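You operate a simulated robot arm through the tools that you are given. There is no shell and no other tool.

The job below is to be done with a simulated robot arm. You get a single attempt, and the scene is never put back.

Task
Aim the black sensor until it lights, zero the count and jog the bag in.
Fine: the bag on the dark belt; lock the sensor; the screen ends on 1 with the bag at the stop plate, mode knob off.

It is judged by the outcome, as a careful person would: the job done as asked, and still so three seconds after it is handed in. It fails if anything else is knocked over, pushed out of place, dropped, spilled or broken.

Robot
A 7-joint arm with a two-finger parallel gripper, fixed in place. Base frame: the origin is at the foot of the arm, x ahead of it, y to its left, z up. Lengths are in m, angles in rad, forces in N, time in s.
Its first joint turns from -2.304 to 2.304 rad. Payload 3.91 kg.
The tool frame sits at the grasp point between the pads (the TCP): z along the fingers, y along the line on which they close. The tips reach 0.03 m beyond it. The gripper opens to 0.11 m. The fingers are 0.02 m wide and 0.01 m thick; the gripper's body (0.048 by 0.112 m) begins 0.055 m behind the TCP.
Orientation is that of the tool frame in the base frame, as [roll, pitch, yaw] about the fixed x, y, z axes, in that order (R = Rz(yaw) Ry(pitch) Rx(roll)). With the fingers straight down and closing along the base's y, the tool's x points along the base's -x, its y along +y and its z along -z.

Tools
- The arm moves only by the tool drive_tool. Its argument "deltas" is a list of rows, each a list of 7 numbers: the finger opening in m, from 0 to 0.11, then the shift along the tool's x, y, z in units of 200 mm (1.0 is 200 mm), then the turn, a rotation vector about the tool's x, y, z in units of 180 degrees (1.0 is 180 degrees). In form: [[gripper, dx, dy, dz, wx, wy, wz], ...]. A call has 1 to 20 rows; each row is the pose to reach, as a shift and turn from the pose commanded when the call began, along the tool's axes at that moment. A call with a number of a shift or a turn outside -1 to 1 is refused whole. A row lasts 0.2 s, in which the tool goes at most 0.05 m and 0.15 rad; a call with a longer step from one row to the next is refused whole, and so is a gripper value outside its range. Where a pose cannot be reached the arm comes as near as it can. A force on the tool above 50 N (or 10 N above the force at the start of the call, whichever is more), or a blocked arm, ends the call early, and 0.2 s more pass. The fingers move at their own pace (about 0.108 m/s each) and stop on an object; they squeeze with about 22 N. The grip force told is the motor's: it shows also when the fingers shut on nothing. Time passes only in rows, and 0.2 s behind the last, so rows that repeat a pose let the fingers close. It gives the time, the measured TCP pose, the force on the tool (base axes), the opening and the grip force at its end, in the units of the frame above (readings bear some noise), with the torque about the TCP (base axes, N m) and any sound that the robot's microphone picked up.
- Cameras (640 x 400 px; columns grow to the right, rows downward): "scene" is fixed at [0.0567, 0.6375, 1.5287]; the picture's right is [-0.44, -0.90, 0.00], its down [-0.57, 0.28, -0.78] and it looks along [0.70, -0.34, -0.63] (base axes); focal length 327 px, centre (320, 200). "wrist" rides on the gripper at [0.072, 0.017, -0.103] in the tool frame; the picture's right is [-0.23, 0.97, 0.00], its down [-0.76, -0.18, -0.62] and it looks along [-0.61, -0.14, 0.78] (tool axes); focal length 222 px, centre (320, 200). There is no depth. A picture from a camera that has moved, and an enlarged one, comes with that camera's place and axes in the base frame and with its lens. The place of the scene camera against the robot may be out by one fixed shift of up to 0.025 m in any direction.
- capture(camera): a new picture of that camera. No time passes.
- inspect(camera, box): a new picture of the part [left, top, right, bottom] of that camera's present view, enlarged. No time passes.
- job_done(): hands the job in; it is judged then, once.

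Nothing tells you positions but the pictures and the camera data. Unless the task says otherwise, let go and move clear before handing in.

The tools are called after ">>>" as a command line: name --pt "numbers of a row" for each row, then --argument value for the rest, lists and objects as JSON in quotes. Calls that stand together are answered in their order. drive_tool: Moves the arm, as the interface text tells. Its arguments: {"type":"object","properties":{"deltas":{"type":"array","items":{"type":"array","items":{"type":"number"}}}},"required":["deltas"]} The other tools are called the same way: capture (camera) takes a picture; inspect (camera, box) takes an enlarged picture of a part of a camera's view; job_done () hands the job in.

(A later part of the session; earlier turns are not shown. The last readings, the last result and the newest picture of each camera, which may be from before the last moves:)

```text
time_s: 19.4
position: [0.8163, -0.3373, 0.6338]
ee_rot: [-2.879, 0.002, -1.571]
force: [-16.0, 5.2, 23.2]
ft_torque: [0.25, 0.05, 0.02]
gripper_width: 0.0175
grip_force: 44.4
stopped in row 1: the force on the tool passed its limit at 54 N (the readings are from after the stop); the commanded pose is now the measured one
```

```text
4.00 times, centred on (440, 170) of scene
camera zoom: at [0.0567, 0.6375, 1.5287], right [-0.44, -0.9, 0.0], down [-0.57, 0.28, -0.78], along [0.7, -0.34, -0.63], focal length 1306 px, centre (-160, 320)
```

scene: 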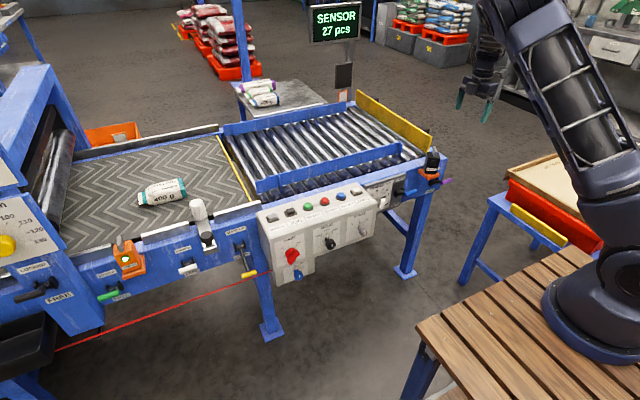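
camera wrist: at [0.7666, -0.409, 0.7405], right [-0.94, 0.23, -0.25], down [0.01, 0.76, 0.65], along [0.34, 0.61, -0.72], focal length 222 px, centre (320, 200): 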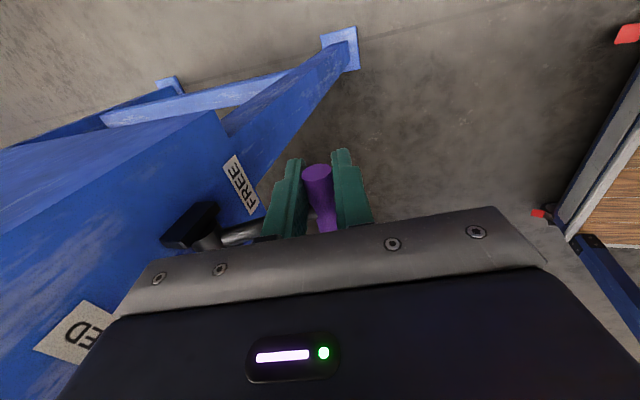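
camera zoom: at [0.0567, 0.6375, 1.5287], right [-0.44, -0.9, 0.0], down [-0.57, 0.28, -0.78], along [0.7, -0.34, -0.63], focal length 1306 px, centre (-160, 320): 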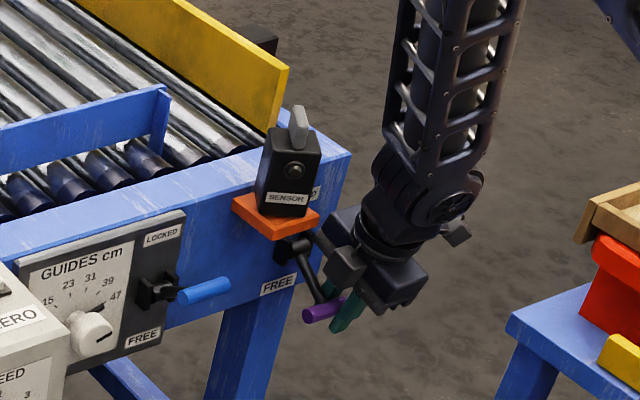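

The lever hit its stop at FREE, which mirrors where it started, so it had been locked. I'll release it and back out along the tool axis.

>>> drive_tool --pt "0.05 0 0 0 0 0 0" --pt "0.05 0 0 0 0 0 0" --pt "0.05 0 0 -0.15 0 0 0" --pt "0.05 0 0 -0.35 0 0 0" --pt "0.05 0 0 -0.6 0 0 0" --pt "0.05 0 0 -0.8 0 0 0" --pt "0.05 0 0 -1.0 0 0 0"

>>> capture --camera "wrist"

>>> inspect --camera "scene" --box '[390, 120, 490, 220]'

```text
time_s: 21.0
position: [0.7643, -0.3357, 0.8264]
ee_rot: [-2.882, 0.006, -1.569]
force: [0.4, -0.8, -0.7]
ft_torque: [0.02, -0.01, -0.02]
gripper_width: 0.0499
grip_force: 0.1
```

```text
taken
camera wrist: at [0.7214, -0.4094, 0.9203], right [-0.94, 0.23, -0.25], down [0.01, 0.76, 0.65], along [0.34, 0.61, -0.72], focal length 222 px, centre (320, 200)
```

wrist: 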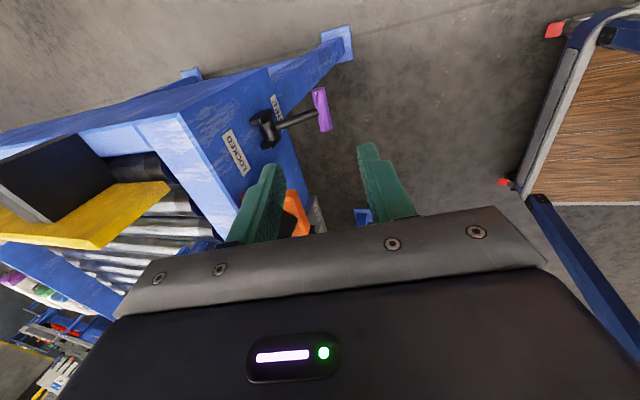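

```text
4.00 times, centred on (440, 170) of scene
camera zoom: at [0.0567, 0.6375, 1.5287], right [-0.44, -0.9, 0.0], down [-0.57, 0.28, -0.78], along [0.7, -0.34, -0.63], focal length 1306 px, centre (-160, 320)
```

zoom: 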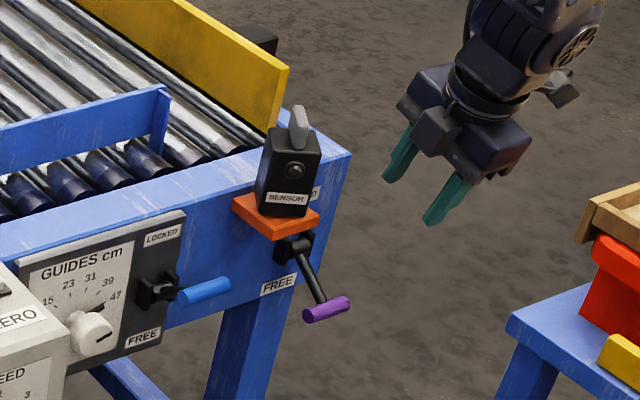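

The lever is clearly at FREE now. I'll rise, level the tool and turn to line up with the sensor's fin, with the closing axis perpendicular to it.

>>> drive_tool --pt "0.05 0 -0.04 -0.145 -0.0167 0 0" --pt "0.05 0 -0.08 -0.29 -0.0333 0 0" --pt "0.05 0 -0.116 -0.435 -0.05 0 0" --pt "0.05 0 -0.155 -0.58 -0.0667 0 0" --pt "0.05 0 -0.194 -0.7245 -0.0833 0 0"

>>> drive_tool --pt "0.05 -0.03 -0.03 0 0 0 0.047" --pt "0.05 -0.06 -0.06 0 0 0 0.094" --pt "0.05 -0.09 -0.09 0 0 0 0.141" --pt "0.05 -0.12 -0.12 0 0 0 0.188" --pt "0.05 -0.15 -0.15 0 0 0 0.235" --pt "0.05 -0.18 -0.18 0 0 0 0.282" --pt "0.05 -0.21 -0.21 0 0 0 0.329" --pt "0.05 -0.24 -0.24 0 0 0 0.376" --pt "0.05 -0.27 -0.27 0 0 0 0.423" --pt "0.05 -0.3 -0.3 0 0 0 0.47" --pt "0.05 -0.33 -0.33 0 0 0 0.517" --pt "0.05 -0.36 -0.37 0 0 0 0.564" --pt "0.05 -0.4 -0.41 0 0 0 0.611" --pt "0.05 -0.431 -0.446 0 0 0 0.658"

>>> capture --camera "wrist"

>>> inspect --camera "scene" --box '[380, 70, 500, 190]'

```text
time_s: 22.2
position: [0.7647, -0.3387, 0.9752]
ee_rot: [3.141, 0.006, -1.57]
force: [-0.1, 0.9, 0.2]
ft_torque: [0.01, 0.0, 0.0]
gripper_width: 0.0501
grip_force: 0.0
```

```text
time_s: 25.2
position: [0.856, -0.2517, 0.9763]
ee_rot: [3.137, -0.002, 2.644]
force: [0.0, 0.0, -0.8]
ft_torque: [-0.03, 0.0, 0.0]
gripper_width: 0.0504
grip_force: 0.2
```

```text
taken
camera wrist: at [0.7983, -0.2027, 1.0799], right [0.67, 0.75, 0.0], down [0.58, -0.52, 0.62], along [0.47, -0.41, -0.78], focal length 222 px, centre (320, 200)
```

wrist: 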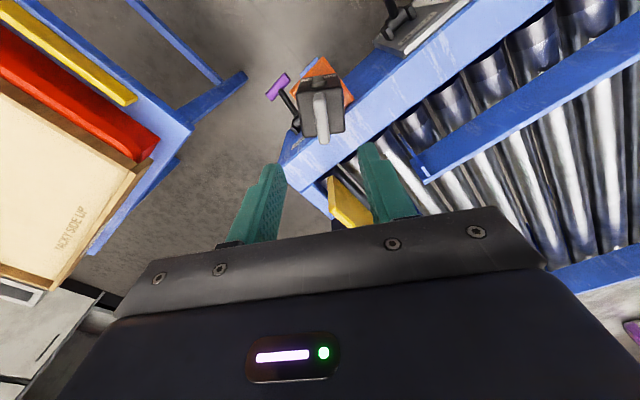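

```text
3.33 times, centred on (440, 130) of scene
camera zoom: at [0.0567, 0.6375, 1.5287], right [-0.44, -0.9, 0.0], down [-0.57, 0.28, -0.78], along [0.7, -0.34, -0.63], focal length 1088 px, centre (-80, 433)
```

zoom: 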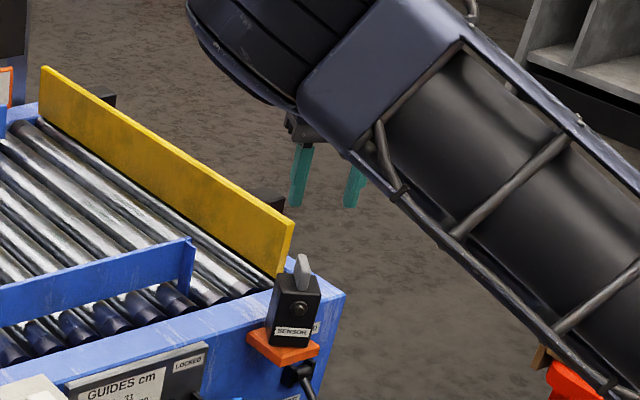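

>>> inspect --camera "wrist" --box '[270, 60, 370, 160]'

```text
4.00 times, centred on (320, 110) of wrist
camera zoom: at [0.7983, -0.2027, 1.0799], right [0.67, 0.75, 0.0], down [0.58, -0.52, 0.62], along [0.47, -0.41, -0.78], focal length 888 px, centre (320, 560)
```

zoom: 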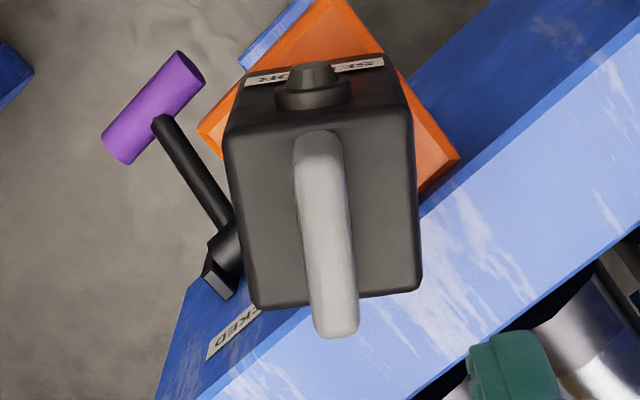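

The fin is almost directly under the tool. I'll nudge a couple of millimetres sideways and descend to straddle it.

>>> drive_tool --pt "0.05 -0.002 0.011 0.1 0 0 0" --pt "0.05 -0.002 0.011 0.22 0 0 0" --pt "0.05 -0.002 0.011 0.34 0 0 0" --pt "0.05 -0.002 0.011 0.44 0 0 0"

>>> capture --camera "wrist"

>>> inspect --camera "wrist" --box '[260, 100, 380, 230]'

>>> inspect --camera "scene" --box '[390, 100, 490, 190]'

```text
time_s: 26.2
position: [0.856, -0.2507, 0.8879]
ee_rot: [3.138, -0.002, 2.645]
force: [0.6, 0.9, -0.4]
ft_torque: [0.04, -0.01, 0.0]
gripper_width: 0.05
grip_force: 0.1
```

```text
taken
camera wrist: at [0.7992, -0.2007, 0.9916], right [0.66, 0.75, 0.0], down [0.58, -0.52, 0.62], along [0.47, -0.41, -0.78], focal length 222 px, centre (320, 200)
```

wrist: 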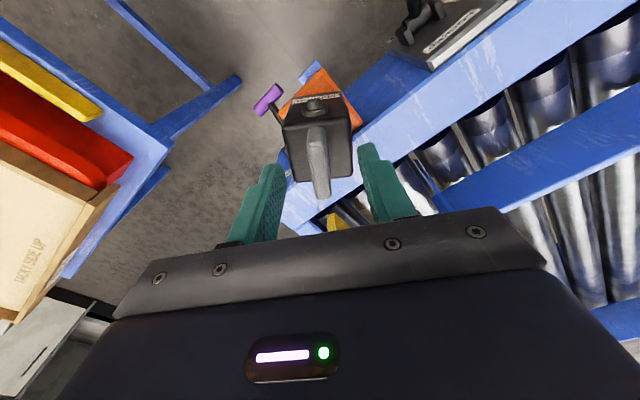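

```text
3.08 times, centred on (320, 165) of wrist
camera zoom: at [0.7992, -0.2007, 0.9916], right [0.66, 0.75, 0.0], down [0.58, -0.52, 0.62], along [0.47, -0.41, -0.78], focal length 684 px, centre (320, 308)
```

zoom: 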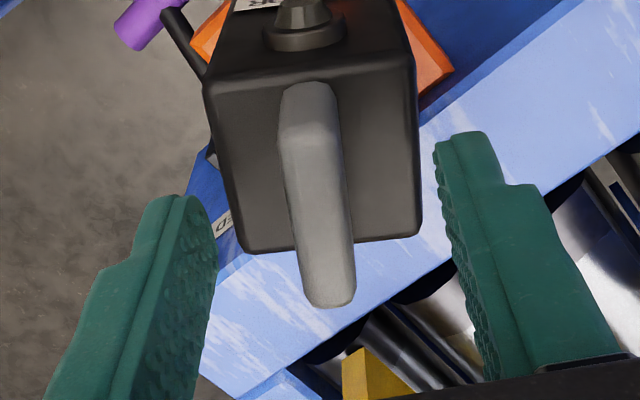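

```text
4.44 times, centred on (440, 145) of scene
camera zoom: at [0.0567, 0.6375, 1.5287], right [-0.44, -0.9, 0.0], down [-0.57, 0.28, -0.78], along [0.7, -0.34, -0.63], focal length 1451 px, centre (-213, 444)
```

zoom: 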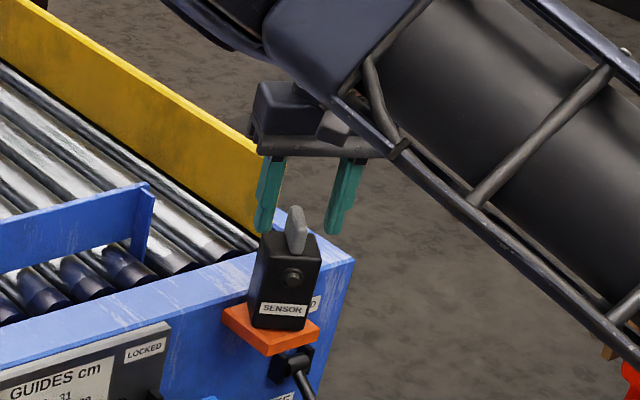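

The fingers straddle the fin. I'll close on it and look at the sensor's light.

>>> drive_tool --pt "0.0 0 0 0 0 0 0" --pt "0.0 0 0 0 0 0 0" --pt "0.0 0 0 0 0 0 0"

>>> inspect --camera "wrist" --box '[260, 100, 380, 230]'

>>> inspect --camera "scene" --box '[390, 100, 490, 190]'

```text
time_s: 27.0
position: [0.8547, -0.2504, 0.8881]
ee_rot: [3.138, -0.003, 2.645]
force: [-1.0, -3.3, -5.3]
ft_torque: [-0.86, -0.77, 0.0]
gripper_width: 0.0119
grip_force: 45.2
```

```text
3.08 times, centred on (320, 165) of wrist
camera zoom: at [0.7994, -0.2008, 0.9915], right [0.66, 0.75, 0.0], down [0.58, -0.52, 0.62], along [0.47, -0.41, -0.78], focal length 684 px, centre (320, 308)
```

zoom: 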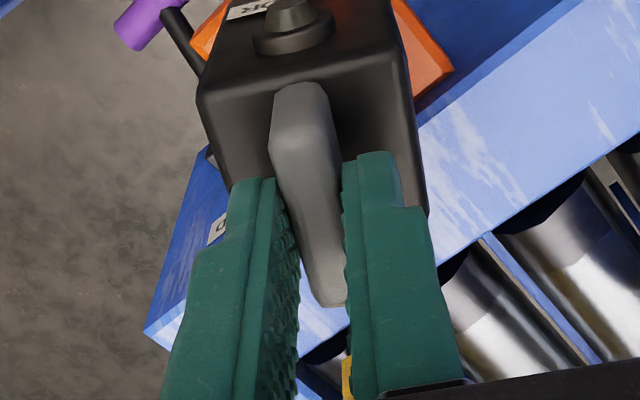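

```text
4.44 times, centred on (440, 145) of scene
camera zoom: at [0.0567, 0.6375, 1.5287], right [-0.44, -0.9, 0.0], down [-0.57, 0.28, -0.78], along [0.7, -0.34, -0.63], focal length 1451 px, centre (-213, 444)
```

zoom: 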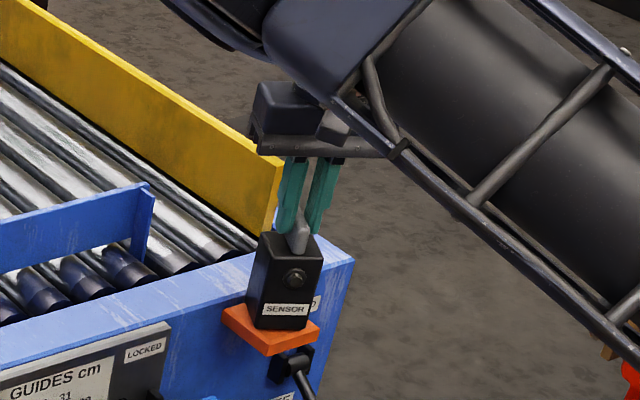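

The fin is held at 0.012 m and the sensor turns with the gripper. I'll rotate it toward the reflector (counter-clockwise seen from above) and watch for the light.

>>> drive_tool --pt "0.0 0 0 0 0 0 -0.03" --pt "0.0 0 0 0 0 0 -0.06" --pt "0.0 0 0 0 0 0 -0.09" --pt "0.0 0 0 0 0 0 -0.103"

>>> inspect --camera "scene" --box '[390, 100, 490, 190]'

>>> inspect --camera "wrist" --box '[260, 100, 380, 230]'

```text
time_s: 28.0
position: [0.8554, -0.2506, 0.8869]
ee_rot: [3.137, -0.003, 2.969]
force: [-7.6, -7.7, -8.8]
ft_torque: [-0.4, 0.73, -0.05]
gripper_width: 0.0117
grip_force: 44.7
```

```text
4.44 times, centred on (440, 145) of scene
camera zoom: at [0.0567, 0.6375, 1.5287], right [-0.44, -0.9, 0.0], down [-0.57, 0.28, -0.78], along [0.7, -0.34, -0.63], focal length 1451 px, centre (-213, 444)
```

zoom: 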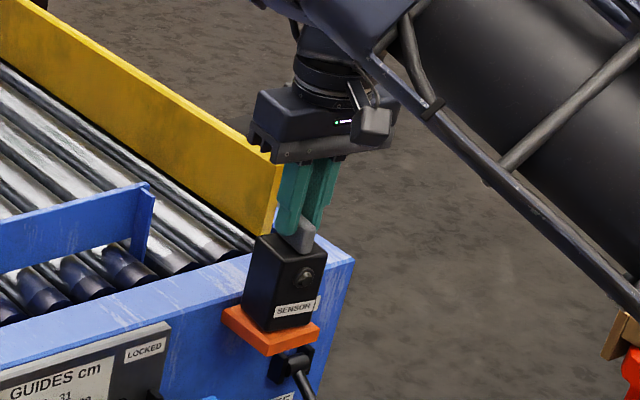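

```text
3.08 times, centred on (320, 165) of wrist
camera zoom: at [0.7867, -0.2211, 0.9916], right [0.39, 0.92, 0.0], down [0.72, -0.31, 0.62], along [0.57, -0.24, -0.78], focal length 684 px, centre (320, 308)
```

zoom: 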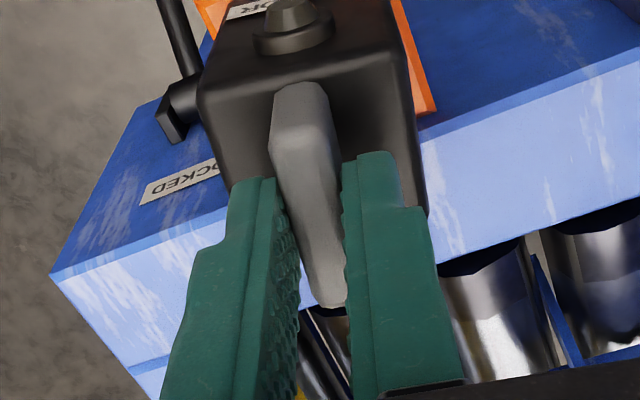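

>>> drive_tool --pt "0.0 0 0 0 0 0 -0.02" --pt "0.0 0 0 0 0 0 -0.04"

>>> inspect --camera "scene" --box '[390, 100, 490, 190]'

>>> capture --camera "scene"

```text
time_s: 28.6
position: [0.8549, -0.2509, 0.8893]
ee_rot: [3.139, 0.001, 3.096]
force: [-11.2, -8.0, -8.8]
ft_torque: [-0.54, 1.08, 0.04]
gripper_width: 0.0118
grip_force: 45.0
```

```text
4.44 times, centred on (440, 145) of scene
camera zoom: at [0.0567, 0.6375, 1.5287], right [-0.44, -0.9, 0.0], down [-0.57, 0.28, -0.78], along [0.7, -0.34, -0.63], focal length 1451 px, centre (-213, 444)
```

zoom: 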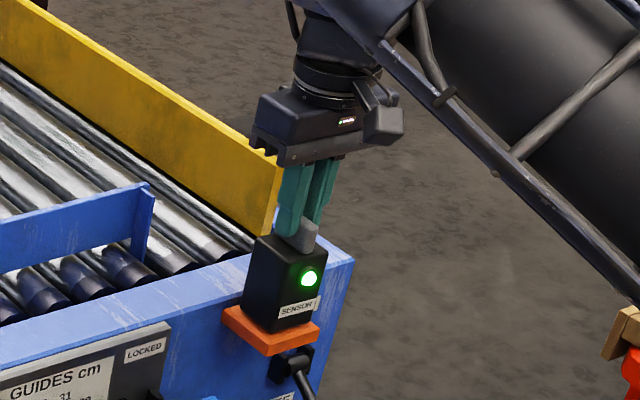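

```text
taken
```

scene: 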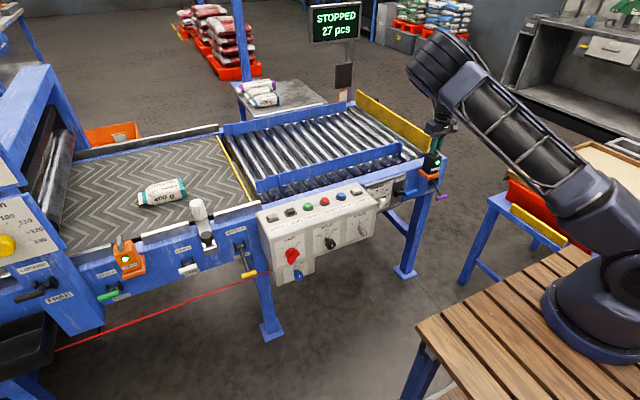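

The light is on and the screen changed from SENSOR to STOPPED. I'll find the edges of the lit band so I can leave the aim near its centre.

>>> drive_tool --pt "0.0 0 0 0 0 0 -0.0125" --pt "0.0 0 0 0 0 0 -0.0222"

>>> inspect --camera "scene" --box '[390, 100, 490, 190]'

```text
time_s: 29.2
position: [0.8556, -0.2494, 0.888]
ee_rot: [3.137, 0.0, -3.119]
force: [-15.7, -7.8, -14.4]
ft_torque: [-0.61, 0.32, -0.01]
gripper_width: 0.012
grip_force: 44.9
```

```text
4.44 times, centred on (440, 145) of scene
camera zoom: at [0.0567, 0.6375, 1.5287], right [-0.44, -0.9, 0.0], down [-0.57, 0.28, -0.78], along [0.7, -0.34, -0.63], focal length 1451 px, centre (-213, 444)
```

zoom: 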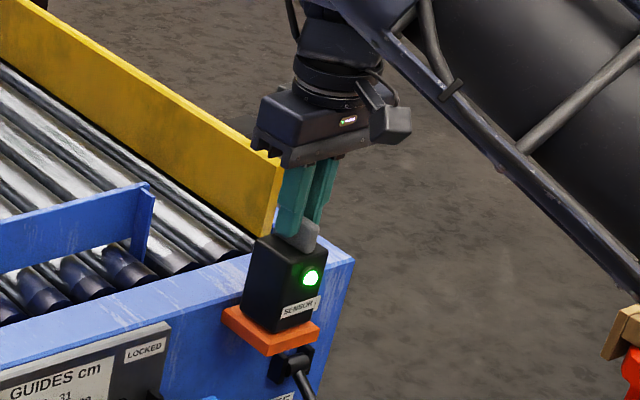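

>>> drive_tool --pt "0.0 0 0 0 0 0 -0.01" --pt "0.0 0 0 0 0 0 -0.0167"

>>> inspect --camera "scene" --box '[390, 100, 490, 190]'

```text
time_s: 29.8
position: [0.8547, -0.2489, 0.8881]
ee_rot: [3.136, 0.001, -3.066]
force: [-19.4, -7.8, -17.3]
ft_torque: [-0.64, 0.79, -0.01]
gripper_width: 0.012
grip_force: 45.1
```

```text
4.44 times, centred on (440, 145) of scene
camera zoom: at [0.0567, 0.6375, 1.5287], right [-0.44, -0.9, 0.0], down [-0.57, 0.28, -0.78], along [0.7, -0.34, -0.63], focal length 1451 px, centre (-213, 444)
```

zoom: 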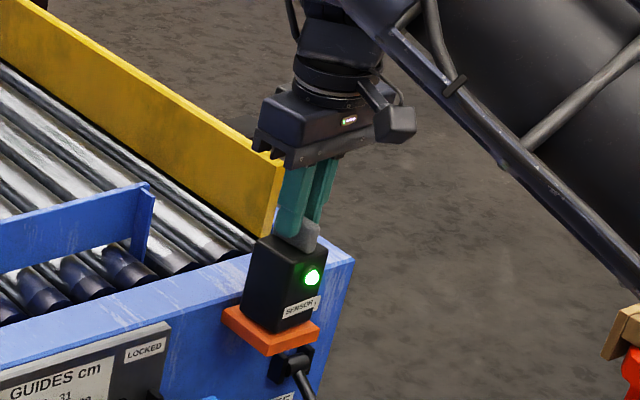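

>>> drive_tool --pt "0.0 0.005 0 0 0 0 -0.0083" --pt "0.0 0.005 0 0 0 0 -0.0139"

>>> inspect --camera "scene" --box '[390, 100, 490, 190]'

```text
time_s: 30.4
position: [0.8548, -0.2486, 0.8873]
ee_rot: [3.137, -0.001, -3.021]
force: [-4.8, -10.1, -20.6]
ft_torque: [-0.64, 0.64, 0.01]
gripper_width: 0.0119
grip_force: 45.3
```

```text
4.44 times, centred on (440, 145) of scene
camera zoom: at [0.0567, 0.6375, 1.5287], right [-0.44, -0.9, 0.0], down [-0.57, 0.28, -0.78], along [0.7, -0.34, -0.63], focal length 1451 px, centre (-213, 444)
```

zoom: 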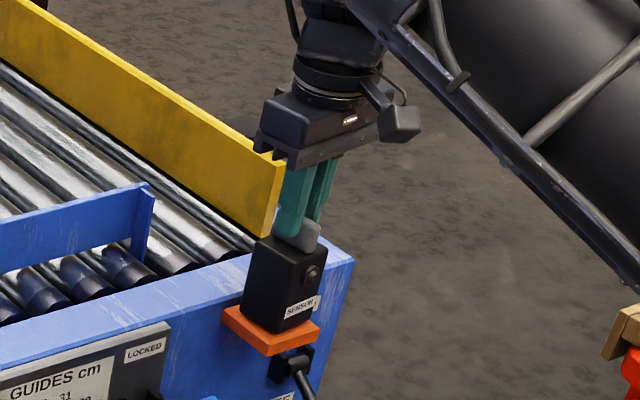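

The light is lost at about +6.9°, and it was lit from -2.6° to +4.3°. I'll turn back to about +1°, near the centre.

>>> drive_tool --pt "0.0 0 0 0 0 0 0.011" --pt "0.0 0 0 0 0 0 0.022" --pt "0.0 0 0 0 0 0 0.033" --pt "0.0 0 0 0 0 0 0.033"

>>> inspect --camera "scene" --box '[390, 100, 490, 190]'

```text
time_s: 31.4
position: [0.8556, -0.25, 0.8882]
ee_rot: [3.137, 0.002, -3.125]
force: [1.3, -7.7, -19.7]
ft_torque: [-0.52, -1.05, 0.01]
gripper_width: 0.0116
grip_force: 45.1
```

```text
4.44 times, centred on (440, 145) of scene
camera zoom: at [0.0567, 0.6375, 1.5287], right [-0.44, -0.9, 0.0], down [-0.57, 0.28, -0.78], along [0.7, -0.34, -0.63], focal length 1451 px, centre (-213, 444)
```

zoom: 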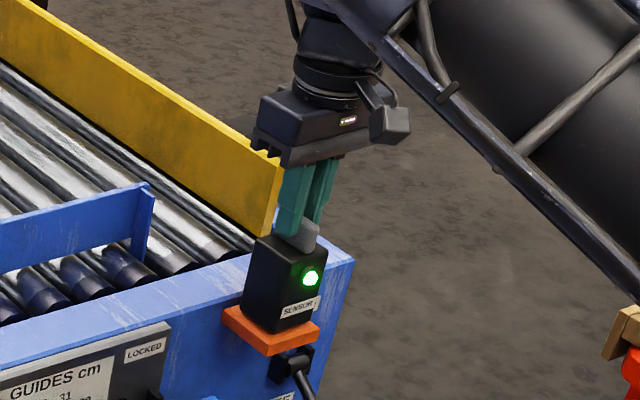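

The sensor is lit and roughly centred. I'll open the fingers, go straight up and confirm the light stays on.

>>> drive_tool --pt "0.03 0 0 0 0 0 0" --pt "0.05 0 0 0 0 0 0" --pt "0.05 0 0 -0.1 0 0 0" --pt "0.05 0 0 -0.3 0 0 0" --pt "0.05 0 0 -0.5 0 0 0"

>>> capture --camera "scene"

>>> inspect --camera "wrist" --box '[240, 60, 400, 220]'

```text
time_s: 32.6
position: [0.8551, -0.2494, 0.9877]
ee_rot: [3.136, 0.0, -3.125]
force: [-0.2, 1.0, 0.0]
ft_torque: [0.01, 0.03, -0.02]
gripper_width: 0.05
grip_force: 0.1
```

```text
taken
```

scene: 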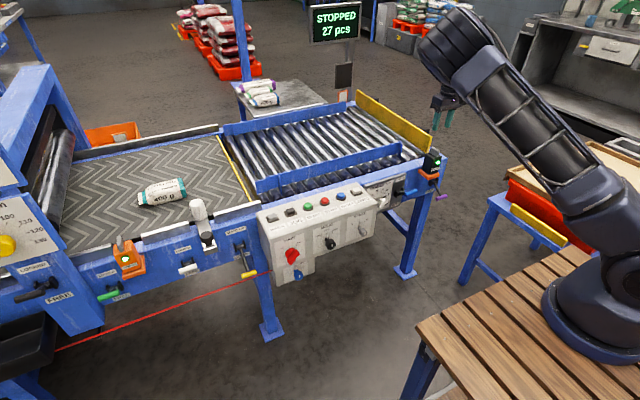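

```text
2.50 times, centred on (320, 140) of wrist
camera zoom: at [0.7811, -0.2339, 1.0924], right [0.21, 0.98, 0.0], down [0.76, -0.17, 0.62], along [0.61, -0.13, -0.78], focal length 555 px, centre (320, 350)
```

zoom: 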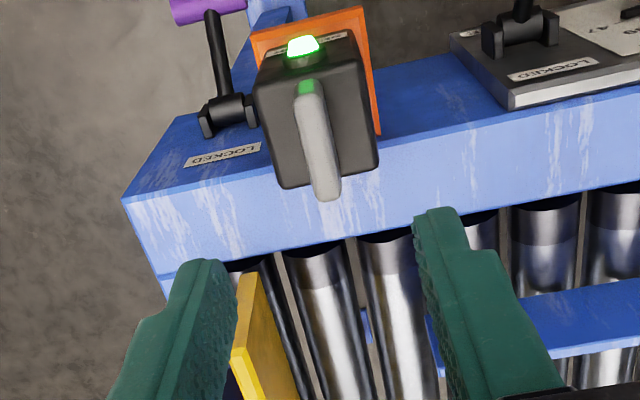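

The light stays on with the gripper clear. Now back to the purple lever: I'll turn the gripper 90° again over it so I can lift it to LOCKED.

>>> drive_tool --pt "0.05 0.04 -0.04 -0.03 0 0 -0.04" --pt "0.05 0.08 -0.08 -0.03 0 0 -0.08" --pt "0.05 0.12 -0.12 -0.03 0 0 -0.12" --pt "0.05 0.16 -0.16 -0.03 0 0 -0.16" --pt "0.05 0.2 -0.2 -0.03 0 0 -0.205" --pt "0.05 0.24 -0.24 -0.03 0 0 -0.25" --pt "0.05 0.28 -0.28 -0.03 0 0 -0.295" --pt "0.05 0.32 -0.32 -0.03 0 0 -0.34" --pt "0.05 0.36 -0.36 -0.03 0 0 -0.385" --pt "0.05 0.41 -0.4 -0.03 0 0 -0.43" --pt "0.05 0.461 -0.4305 -0.03 0 0 -0.4747" --pt "0.05 0.461 -0.4305 -0.03 0 0 -0.4947"

>>> capture --camera "wrist"

```text
time_s: 35.2
position: [0.7637, -0.3377, 0.9944]
ee_rot: [-3.141, 0.006, -1.567]
force: [0.5, -0.2, -0.4]
ft_torque: [0.0, 0.0, 0.02]
gripper_width: 0.0503
grip_force: 0.1
```

```text
taken
camera wrist: at [0.7467, -0.4104, 1.0971], right [-0.97, 0.23, 0.0], down [0.18, 0.76, 0.63], along [0.14, 0.61, -0.78], focal length 222 px, centre (320, 200)
```

wrist: 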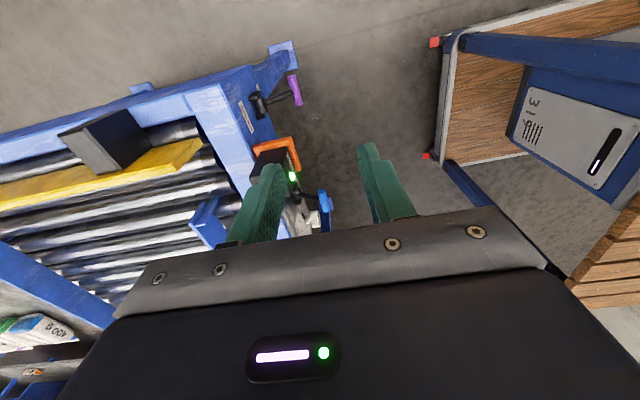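

>>> drive_tool --pt "0.05 0 0 0.17 0.0167 0 0" --pt "0.05 0 0 0.34 0.0333 0 0" --pt "0.05 0 0 0.51 0.05 0 0" --pt "0.05 0 0 0.68 0.0667 0 0" --pt "0.05 0 0 0.84 0.0833 0 0"

>>> capture --camera "wrist"

```text
time_s: 36.4
position: [0.7629, -0.3372, 0.8259]
ee_rot: [-2.877, 0.004, -1.571]
force: [0.4, 0.1, 0.4]
ft_torque: [-0.03, 0.0, -0.01]
gripper_width: 0.0504
grip_force: 0.0
```

```text
taken
camera wrist: at [0.7199, -0.4096, 0.9208], right [-0.94, 0.23, -0.25], down [0.01, 0.76, 0.65], along [0.34, 0.61, -0.72], focal length 222 px, centre (320, 200)
```

wrist: 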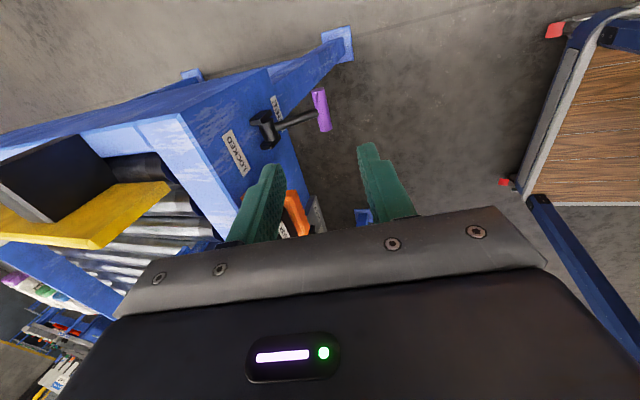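

>>> drive_tool --pt "0.05 0 0 0.22 0 0 0" --pt "0.05 0 0 0.44 0 0 0" --pt "0.05 0 0 0.64 0 0 0" --pt "0.05 0 -0.004 0.82 0 0 0" --pt "0.05 0 -0.006 0.99 0 0 0"

>>> capture --camera "wrist"

```text
time_s: 37.6
position: [0.8168, -0.3374, 0.6342]
ee_rot: [-2.881, 0.002, -1.571]
force: [-1.1, -3.2, 0.9]
ft_torque: [0.1, -0.02, -0.09]
gripper_width: 0.05
grip_force: 0.2
```

```text
taken
camera wrist: at [0.773, -0.409, 0.7291], right [-0.94, 0.23, -0.25], down [0.01, 0.76, 0.65], along [0.34, 0.61, -0.72], focal length 222 px, centre (320, 200)
```

wrist: 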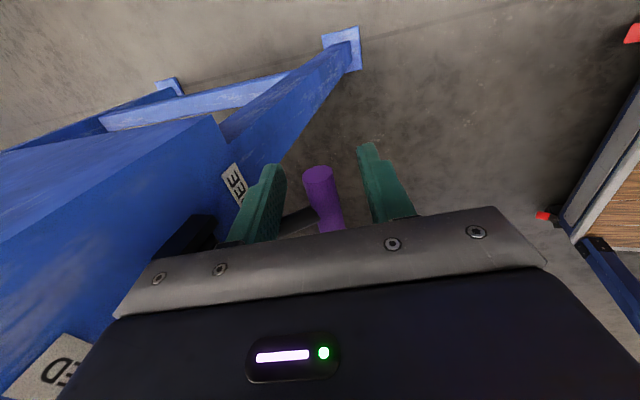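

The bar is between the pads again. I'll shift 2 mm away from the stem and close.

>>> drive_tool --pt "0.05 0.012 0 0 0 0 0" --pt "0.02 0.012 0 0 0 0 0" --pt "0.0 0.012 0 0 0 0 0" --pt "0.0 0.012 0 0 0 0 0"

```text
time_s: 38.6
position: [0.8159, -0.3384, 0.6345]
ee_rot: [-2.881, 0.006, -1.573]
force: [-8.8, 3.1, -4.3]
ft_torque: [0.04, 0.07, 0.11]
gripper_width: 0.017
grip_force: 45.1
```

>>> drive_tool --pt "0.0 0 0.0155 -0.06 0 0 0" --pt "0.0 0 0.0215 -0.1285 0 0 0" --pt "0.0 0 0.0156 -0.1967 0 0 0"

>>> capture --camera "wrist"

```text
time_s: 39.4
position: [0.8019, -0.3399, 0.6709]
ee_rot: [-2.881, 0.006, -1.572]
force: [-27.3, 15.0, -4.4]
ft_torque: [-0.1, 0.16, 0.05]
gripper_width: 0.0176
grip_force: 44.9
```

```text
taken
camera wrist: at [0.7587, -0.4111, 0.7668], right [-0.94, 0.23, -0.25], down [0.01, 0.76, 0.65], along [0.34, 0.61, -0.72], focal length 222 px, centre (320, 200)
```

wrist: 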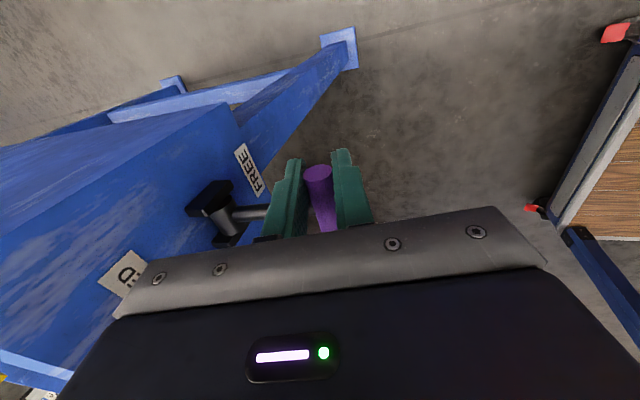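

The lever is lifting with the grip. I'll carry on up the arc toward LOCKED.

>>> drive_tool --pt "0.0 0 -0.0106 -0.0686 0 0 0" --pt "0.0 0 -0.0397 -0.1307 0 0 0" --pt "0.0 0 -0.079 -0.187 0 0 0"

>>> drive_tool --pt "0.0 0 -0.0215 -0.0222 0 0 0" --pt "0.0 0 -0.043 -0.0443 0 0 0"

>>> capture --camera "wrist"

>>> inspect --camera "scene" --box '[390, 120, 490, 220]'

```text
time_s: 40.2
position: [0.8108, -0.3421, 0.7136]
ee_rot: [-2.877, 0.001, -1.572]
force: [-23.2, 4.2, 14.6]
ft_torque: [-0.71, 0.06, 0.03]
gripper_width: 0.0176
grip_force: 45.2
```

```text
time_s: 40.8
position: [0.8163, -0.3404, 0.7228]
ee_rot: [-2.88, 0.003, -1.572]
force: [1.6, -9.8, -13.1]
ft_torque: [-0.45, -0.04, 0.05]
gripper_width: 0.0175
grip_force: 44.8
```

```text
taken
camera wrist: at [0.7719, -0.4125, 0.8183], right [-0.94, 0.23, -0.25], down [0.01, 0.76, 0.65], along [0.34, 0.61, -0.72], focal length 222 px, centre (320, 200)
```

wrist: 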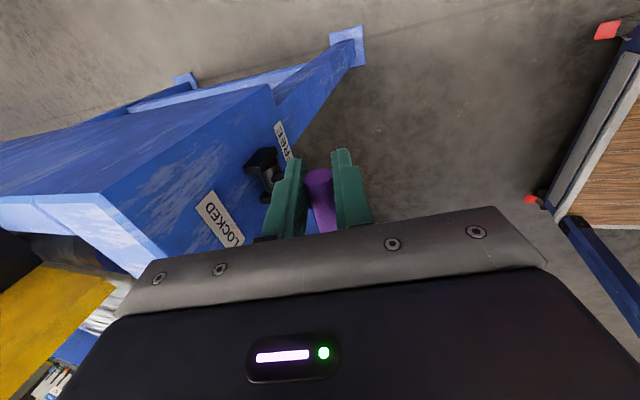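

```text
4.00 times, centred on (440, 170) of scene
camera zoom: at [0.0567, 0.6375, 1.5287], right [-0.44, -0.9, 0.0], down [-0.57, 0.28, -0.78], along [0.7, -0.34, -0.63], focal length 1306 px, centre (-160, 320)
```

zoom: 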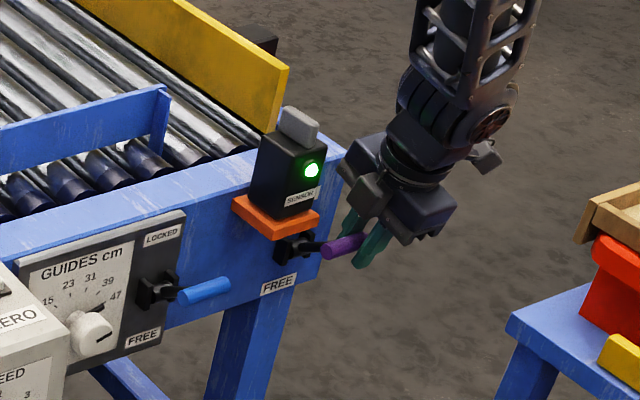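

The lever is back to its original LOCKED position and the light is still on. I'll press slightly further to be sure it's on its stop, then release and retreat.

>>> drive_tool --pt "0.0 0 -0.0148 -0.0167 0 0 0" --pt "0.0 0 -0.0148 -0.025 0 0 0"

>>> inspect --camera "scene" --box '[390, 120, 490, 220]'

```text
time_s: 41.4
position: [0.8151, -0.3395, 0.727]
ee_rot: [-2.883, 0.006, -1.571]
force: [-18.1, -7.4, -34.3]
ft_torque: [-0.17, 0.11, 0.09]
gripper_width: 0.0178
grip_force: 44.7
```

```text
4.00 times, centred on (440, 170) of scene
camera zoom: at [0.0567, 0.6375, 1.5287], right [-0.44, -0.9, 0.0], down [-0.57, 0.28, -0.78], along [0.7, -0.34, -0.63], focal length 1306 px, centre (-160, 320)
```

zoom: 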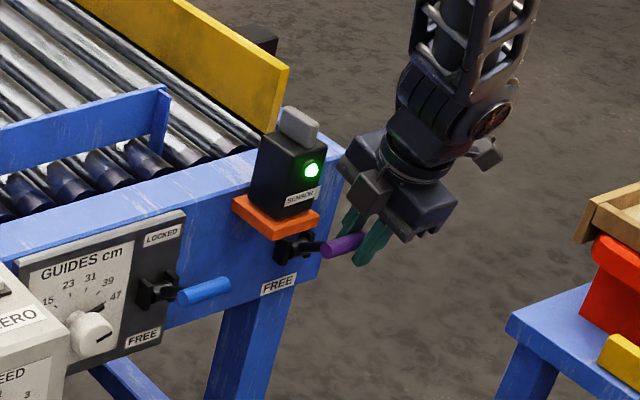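

It's firmly on the stop, so the sensor is locked. Releasing and retreating.

>>> drive_tool --pt "0.05 0 0 0 0 0 0" --pt "0.05 0 0 0 0 0 0" --pt "0.05 0 0 -0.15 0 0 0" --pt "0.05 0 0 -0.35 0 0 0" --pt "0.05 0 0 -0.58 0 0 0" --pt "0.05 0 0 -0.8 0 0 0" --pt "0.05 0 0 -1.0 0 0 0"

>>> capture --camera "scene"

>>> inspect --camera "scene" --box '[390, 120, 490, 220]'

```text
time_s: 43.0
position: [0.7651, -0.3407, 0.9227]
ee_rot: [-2.879, 0.004, -1.571]
force: [0.3, 0.3, 0.3]
ft_torque: [0.01, 0.03, 0.0]
gripper_width: 0.05
grip_force: 0.0
```

```text
taken
```

scene: 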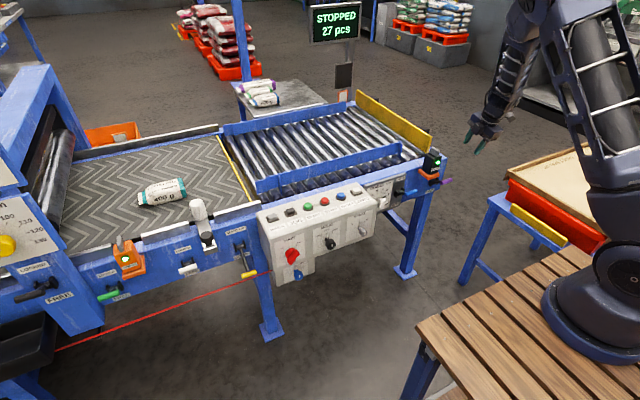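

```text
4.00 times, centred on (440, 170) of scene
camera zoom: at [0.0567, 0.6375, 1.5287], right [-0.44, -0.9, 0.0], down [-0.57, 0.28, -0.78], along [0.7, -0.34, -0.63], focal length 1306 px, centre (-160, 320)
```

zoom: 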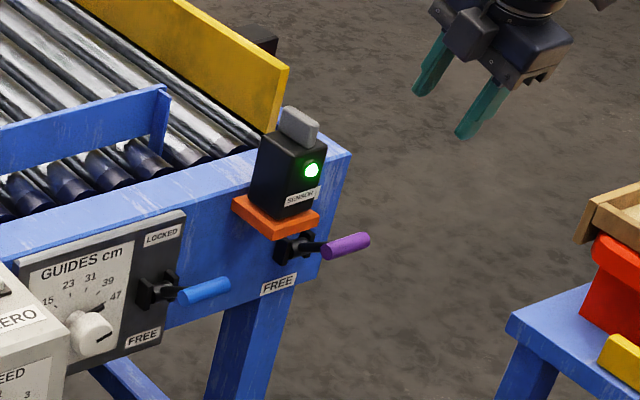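

The sensor is locked and lit, and the screen reads STOPPED 27 pcs. ZERO is near (0.83, 0.12, 0.805), so I'll rise, level the tool, turn back to the normal yaw and head over there.

>>> drive_tool --pt "0.05 0 -0.026 -0.097 -0.0167 0 0" --pt "0.05 0 -0.052 -0.193 -0.0333 0 0" --pt "0.05 0 -0.078 -0.29 -0.05 0 0" --pt "0.05 0 -0.104 -0.387 -0.0667 0 0" --pt "0.05 0 -0.129 -0.483 -0.0833 0 0"

>>> drive_tool --pt "0.05 -0.06 0 0 0 0 0.045" --pt "0.05 -0.14 0 0 0 0 0.09" --pt "0.05 -0.22 0 0 0 0 0.135" --pt "0.05 -0.3 0 0 0 0 0.18" --pt "0.05 -0.38 0 0 0 0 0.225" --pt "0.05 -0.46 0 0 0 0 0.27" --pt "0.05 -0.54 0 0 0 0 0.315" --pt "0.05 -0.62 0 0 0 0 0.36" --pt "0.05 -0.7 0 0 0 0 0.405" --pt "0.05 -0.8 0 0 0 0 0.45" --pt "0.05 -0.9 0 0 0 0 0.5" --pt "0.05 -1.0 0 0 0 0 0.5"

>>> capture --camera "wrist"

```text
time_s: 44.2
position: [0.7634, -0.3405, 1.022]
ee_rot: [3.14, 0.003, -1.572]
force: [-0.7, -0.4, -0.5]
ft_torque: [0.0, -0.01, -0.02]
gripper_width: 0.0499
grip_force: 0.0
```

```text
refused: row 11 steps farther than a row can; nothing moved
```

```text
taken
camera wrist: at [0.7467, -0.4127, 1.1253], right [-0.97, 0.23, 0.0], down [0.18, 0.76, 0.63], along [0.14, 0.61, -0.78], focal length 222 px, centre (320, 200)
```

wrist: 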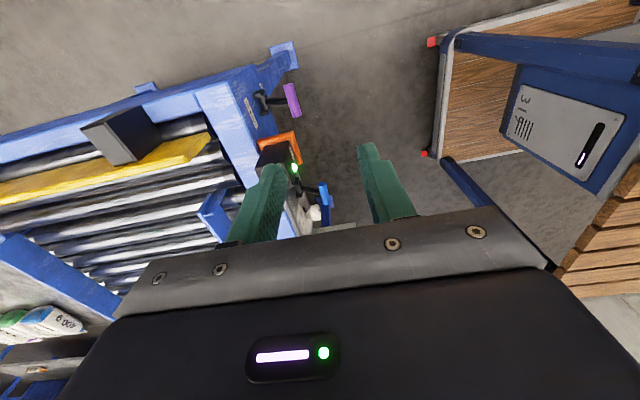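

One row exceeded the turn limit, so that call was refused. I'll re-send it with smaller steps.

>>> drive_tool --pt "0.05 -0.06 0 0 0 0 0.042" --pt "0.05 -0.14 0 0 0 0 0.084" --pt "0.05 -0.22 0 0 0 0 0.126" --pt "0.05 -0.3 0 0 0 0 0.168" --pt "0.05 -0.38 0 0 0 0 0.21" --pt "0.05 -0.46 0 0 0 0 0.252" --pt "0.05 -0.54 0 0 0 0 0.294" --pt "0.05 -0.62 0 0 0 0 0.336" --pt "0.05 -0.7 0 0 0 0 0.378" --pt "0.05 -0.8 0 0 0 0 0.42" --pt "0.05 -0.9 0 0 0 0 0.46" --pt "0.05 -1.0 0 0 0 0 0.5"

>>> capture --camera "wrist"

```text
time_s: 46.8
position: [0.7624, -0.1409, 1.0225]
ee_rot: [3.136, 0.002, 3.137]
force: [0.6, -0.6, 0.2]
ft_torque: [0.04, -0.03, 0.02]
gripper_width: 0.05
grip_force: 0.1
```

```text
taken
camera wrist: at [0.6914, -0.1239, 1.1265], right [0.23, 0.97, 0.0], down [0.76, -0.18, 0.62], along [0.61, -0.14, -0.78], focal length 222 px, centre (320, 200)
```

wrist: 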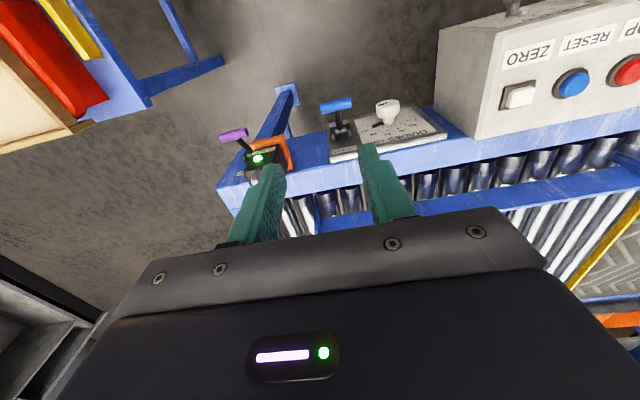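

ZERO computes to about (0.828, 0.117, 0.81). I'll move over it with the fingers closed.

>>> drive_tool --pt "0.0 0 0.2 0 0 0 0" --pt "0.0 0 0.4 0 0 0 0" --pt "0.0 -0.05 0.6 0.05 0 0 0" --pt "0.0 -0.1 0.8 0.1 0 0 0" --pt "0.0 -0.14 1.0 0.15 0 0 0"

>>> drive_tool --pt "0.0 0 0.15 0.1 0 0 0" --pt "0.0 0 0.295 0.2 0 0 0"

>>> capture --camera "wrist"

>>> inspect --camera "wrist" --box '[240, 60, 400, 220]'

```text
time_s: 48.0
position: [0.7936, 0.0593, 0.9928]
ee_rot: [3.138, 0.003, 3.139]
force: [-0.7, 0.2, 0.0]
ft_torque: [0.04, 0.0, 0.0]
gripper_width: 0.0
grip_force: 21.9
```

```text
time_s: 48.6
position: [0.7937, 0.1183, 0.9544]
ee_rot: [3.139, 0.0, 3.141]
force: [-0.4, 0.3, 0.2]
ft_torque: [0.04, 0.0, -0.03]
gripper_width: 0.0
grip_force: 21.7
```

```text
taken
camera wrist: at [0.7206, 0.1352, 1.0574], right [0.23, 0.97, 0.0], down [0.76, -0.18, 0.62], along [0.61, -0.14, -0.78], focal length 222 px, centre (320, 200)
```

wrist: 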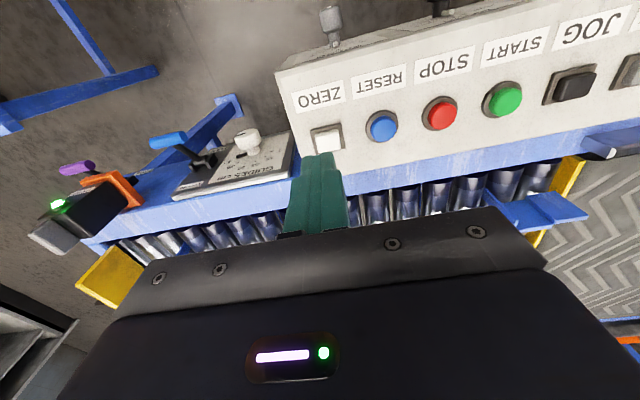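

```text
2.50 times, centred on (320, 140) of wrist
camera zoom: at [0.7206, 0.1352, 1.0574], right [0.23, 0.97, 0.0], down [0.76, -0.18, 0.62], along [0.61, -0.14, -0.78], focal length 555 px, centre (320, 350)
```

zoom: 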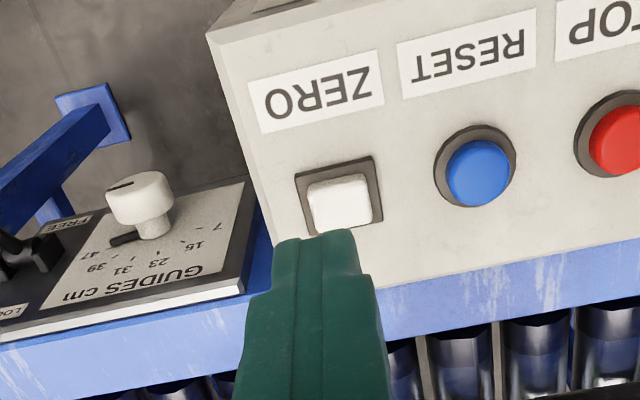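

The ZERO button's top is at about (0.830, 0.121, 0.808). I'll position the closed fingertips just above it.

>>> drive_tool --pt "0.0 -0.09 0.006 0.16 0 0 0" --pt "0.0 -0.18 0.012 0.33 0 0 0" --pt "0.0 -0.18 0.012 0.49 0 0 0"

>>> capture --camera "wrist"

>>> inspect --camera "scene" --box '[300, 130, 400, 220]'

```text
time_s: 49.4
position: [0.83, 0.1219, 0.856]
ee_rot: [3.135, 0.001, -3.141]
force: [-0.6, -0.9, -0.3]
ft_torque: [-0.01, -0.03, -0.03]
gripper_width: 0.0001
grip_force: 22.2
```

```text
taken
camera wrist: at [0.7561, 0.1384, 0.9598], right [0.23, 0.97, 0.0], down [0.76, -0.18, 0.62], along [0.61, -0.14, -0.78], focal length 222 px, centre (320, 200)
```

wrist: 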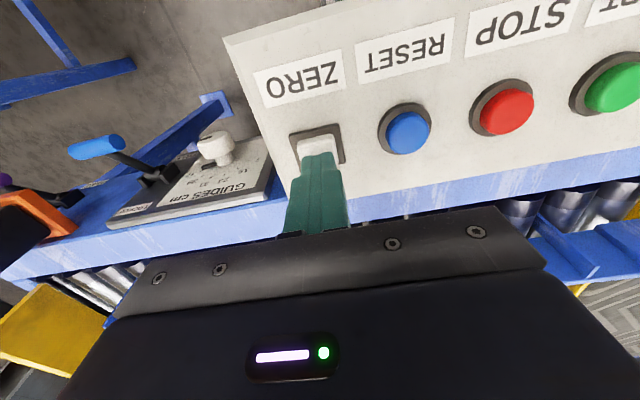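

```text
4.44 times, centred on (350, 175) of scene
camera zoom: at [0.0567, 0.6375, 1.5287], right [-0.44, -0.9, 0.0], down [-0.57, 0.28, -0.78], along [0.7, -0.34, -0.63], focal length 1451 px, centre (187, 311)
```

zoom: 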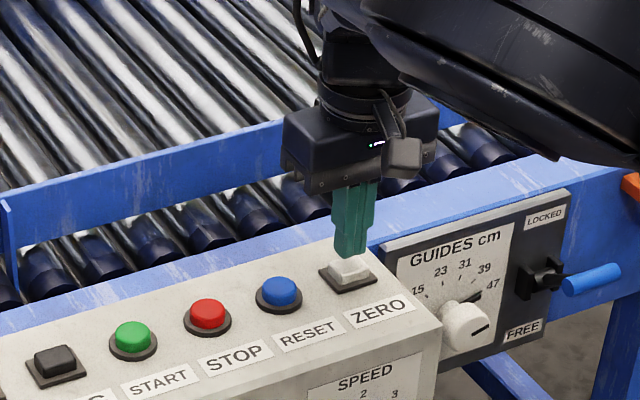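

The fingertips are right above ZERO, so I'll press down gently.

>>> drive_tool --pt "0.0 0.005 0 0.05 0 0 0" --pt "0.0 0.005 0 0.08 0 0 0" --pt "0.0 0.005 0 0.095 0 0 0" --pt "0.0 0.005 0 0.105 0 0 0"

>>> inspect --camera "scene" --box '[290, 0, 380, 60]'

>>> inspect --camera "scene" --box '[300, 130, 400, 220]'

```text
time_s: 50.4
position: [0.8281, 0.1214, 0.835]
ee_rot: [3.136, 0.002, 3.14]
force: [-6.0, 0.4, 20.7]
ft_torque: [-0.03, 0.19, 0.06]
gripper_width: 0.0001
grip_force: 22.1
heard: click
```

```text
6.67 times, centred on (335, 30) of scene
camera zoom: at [0.0567, 0.6375, 1.5287], right [-0.44, -0.9, 0.0], down [-0.57, 0.28, -0.78], along [0.7, -0.34, -0.63], focal length 2177 px, centre (220, 1333)
```

zoom: 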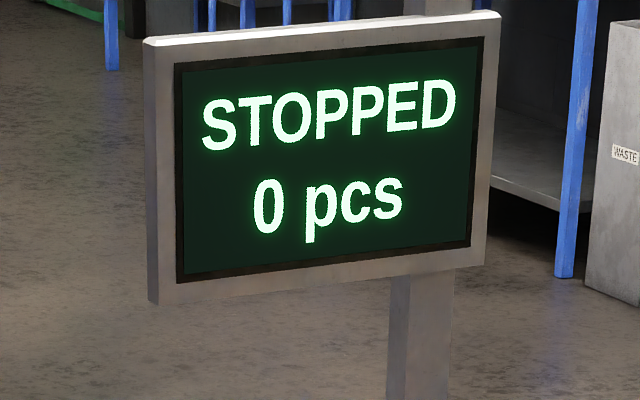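

```text
4.44 times, centred on (350, 175) of scene
camera zoom: at [0.0567, 0.6375, 1.5287], right [-0.44, -0.9, 0.0], down [-0.57, 0.28, -0.78], along [0.7, -0.34, -0.63], focal length 1451 px, centre (187, 311)
```

zoom: 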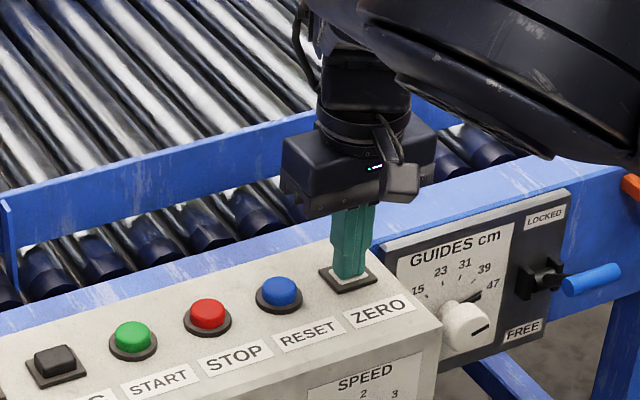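

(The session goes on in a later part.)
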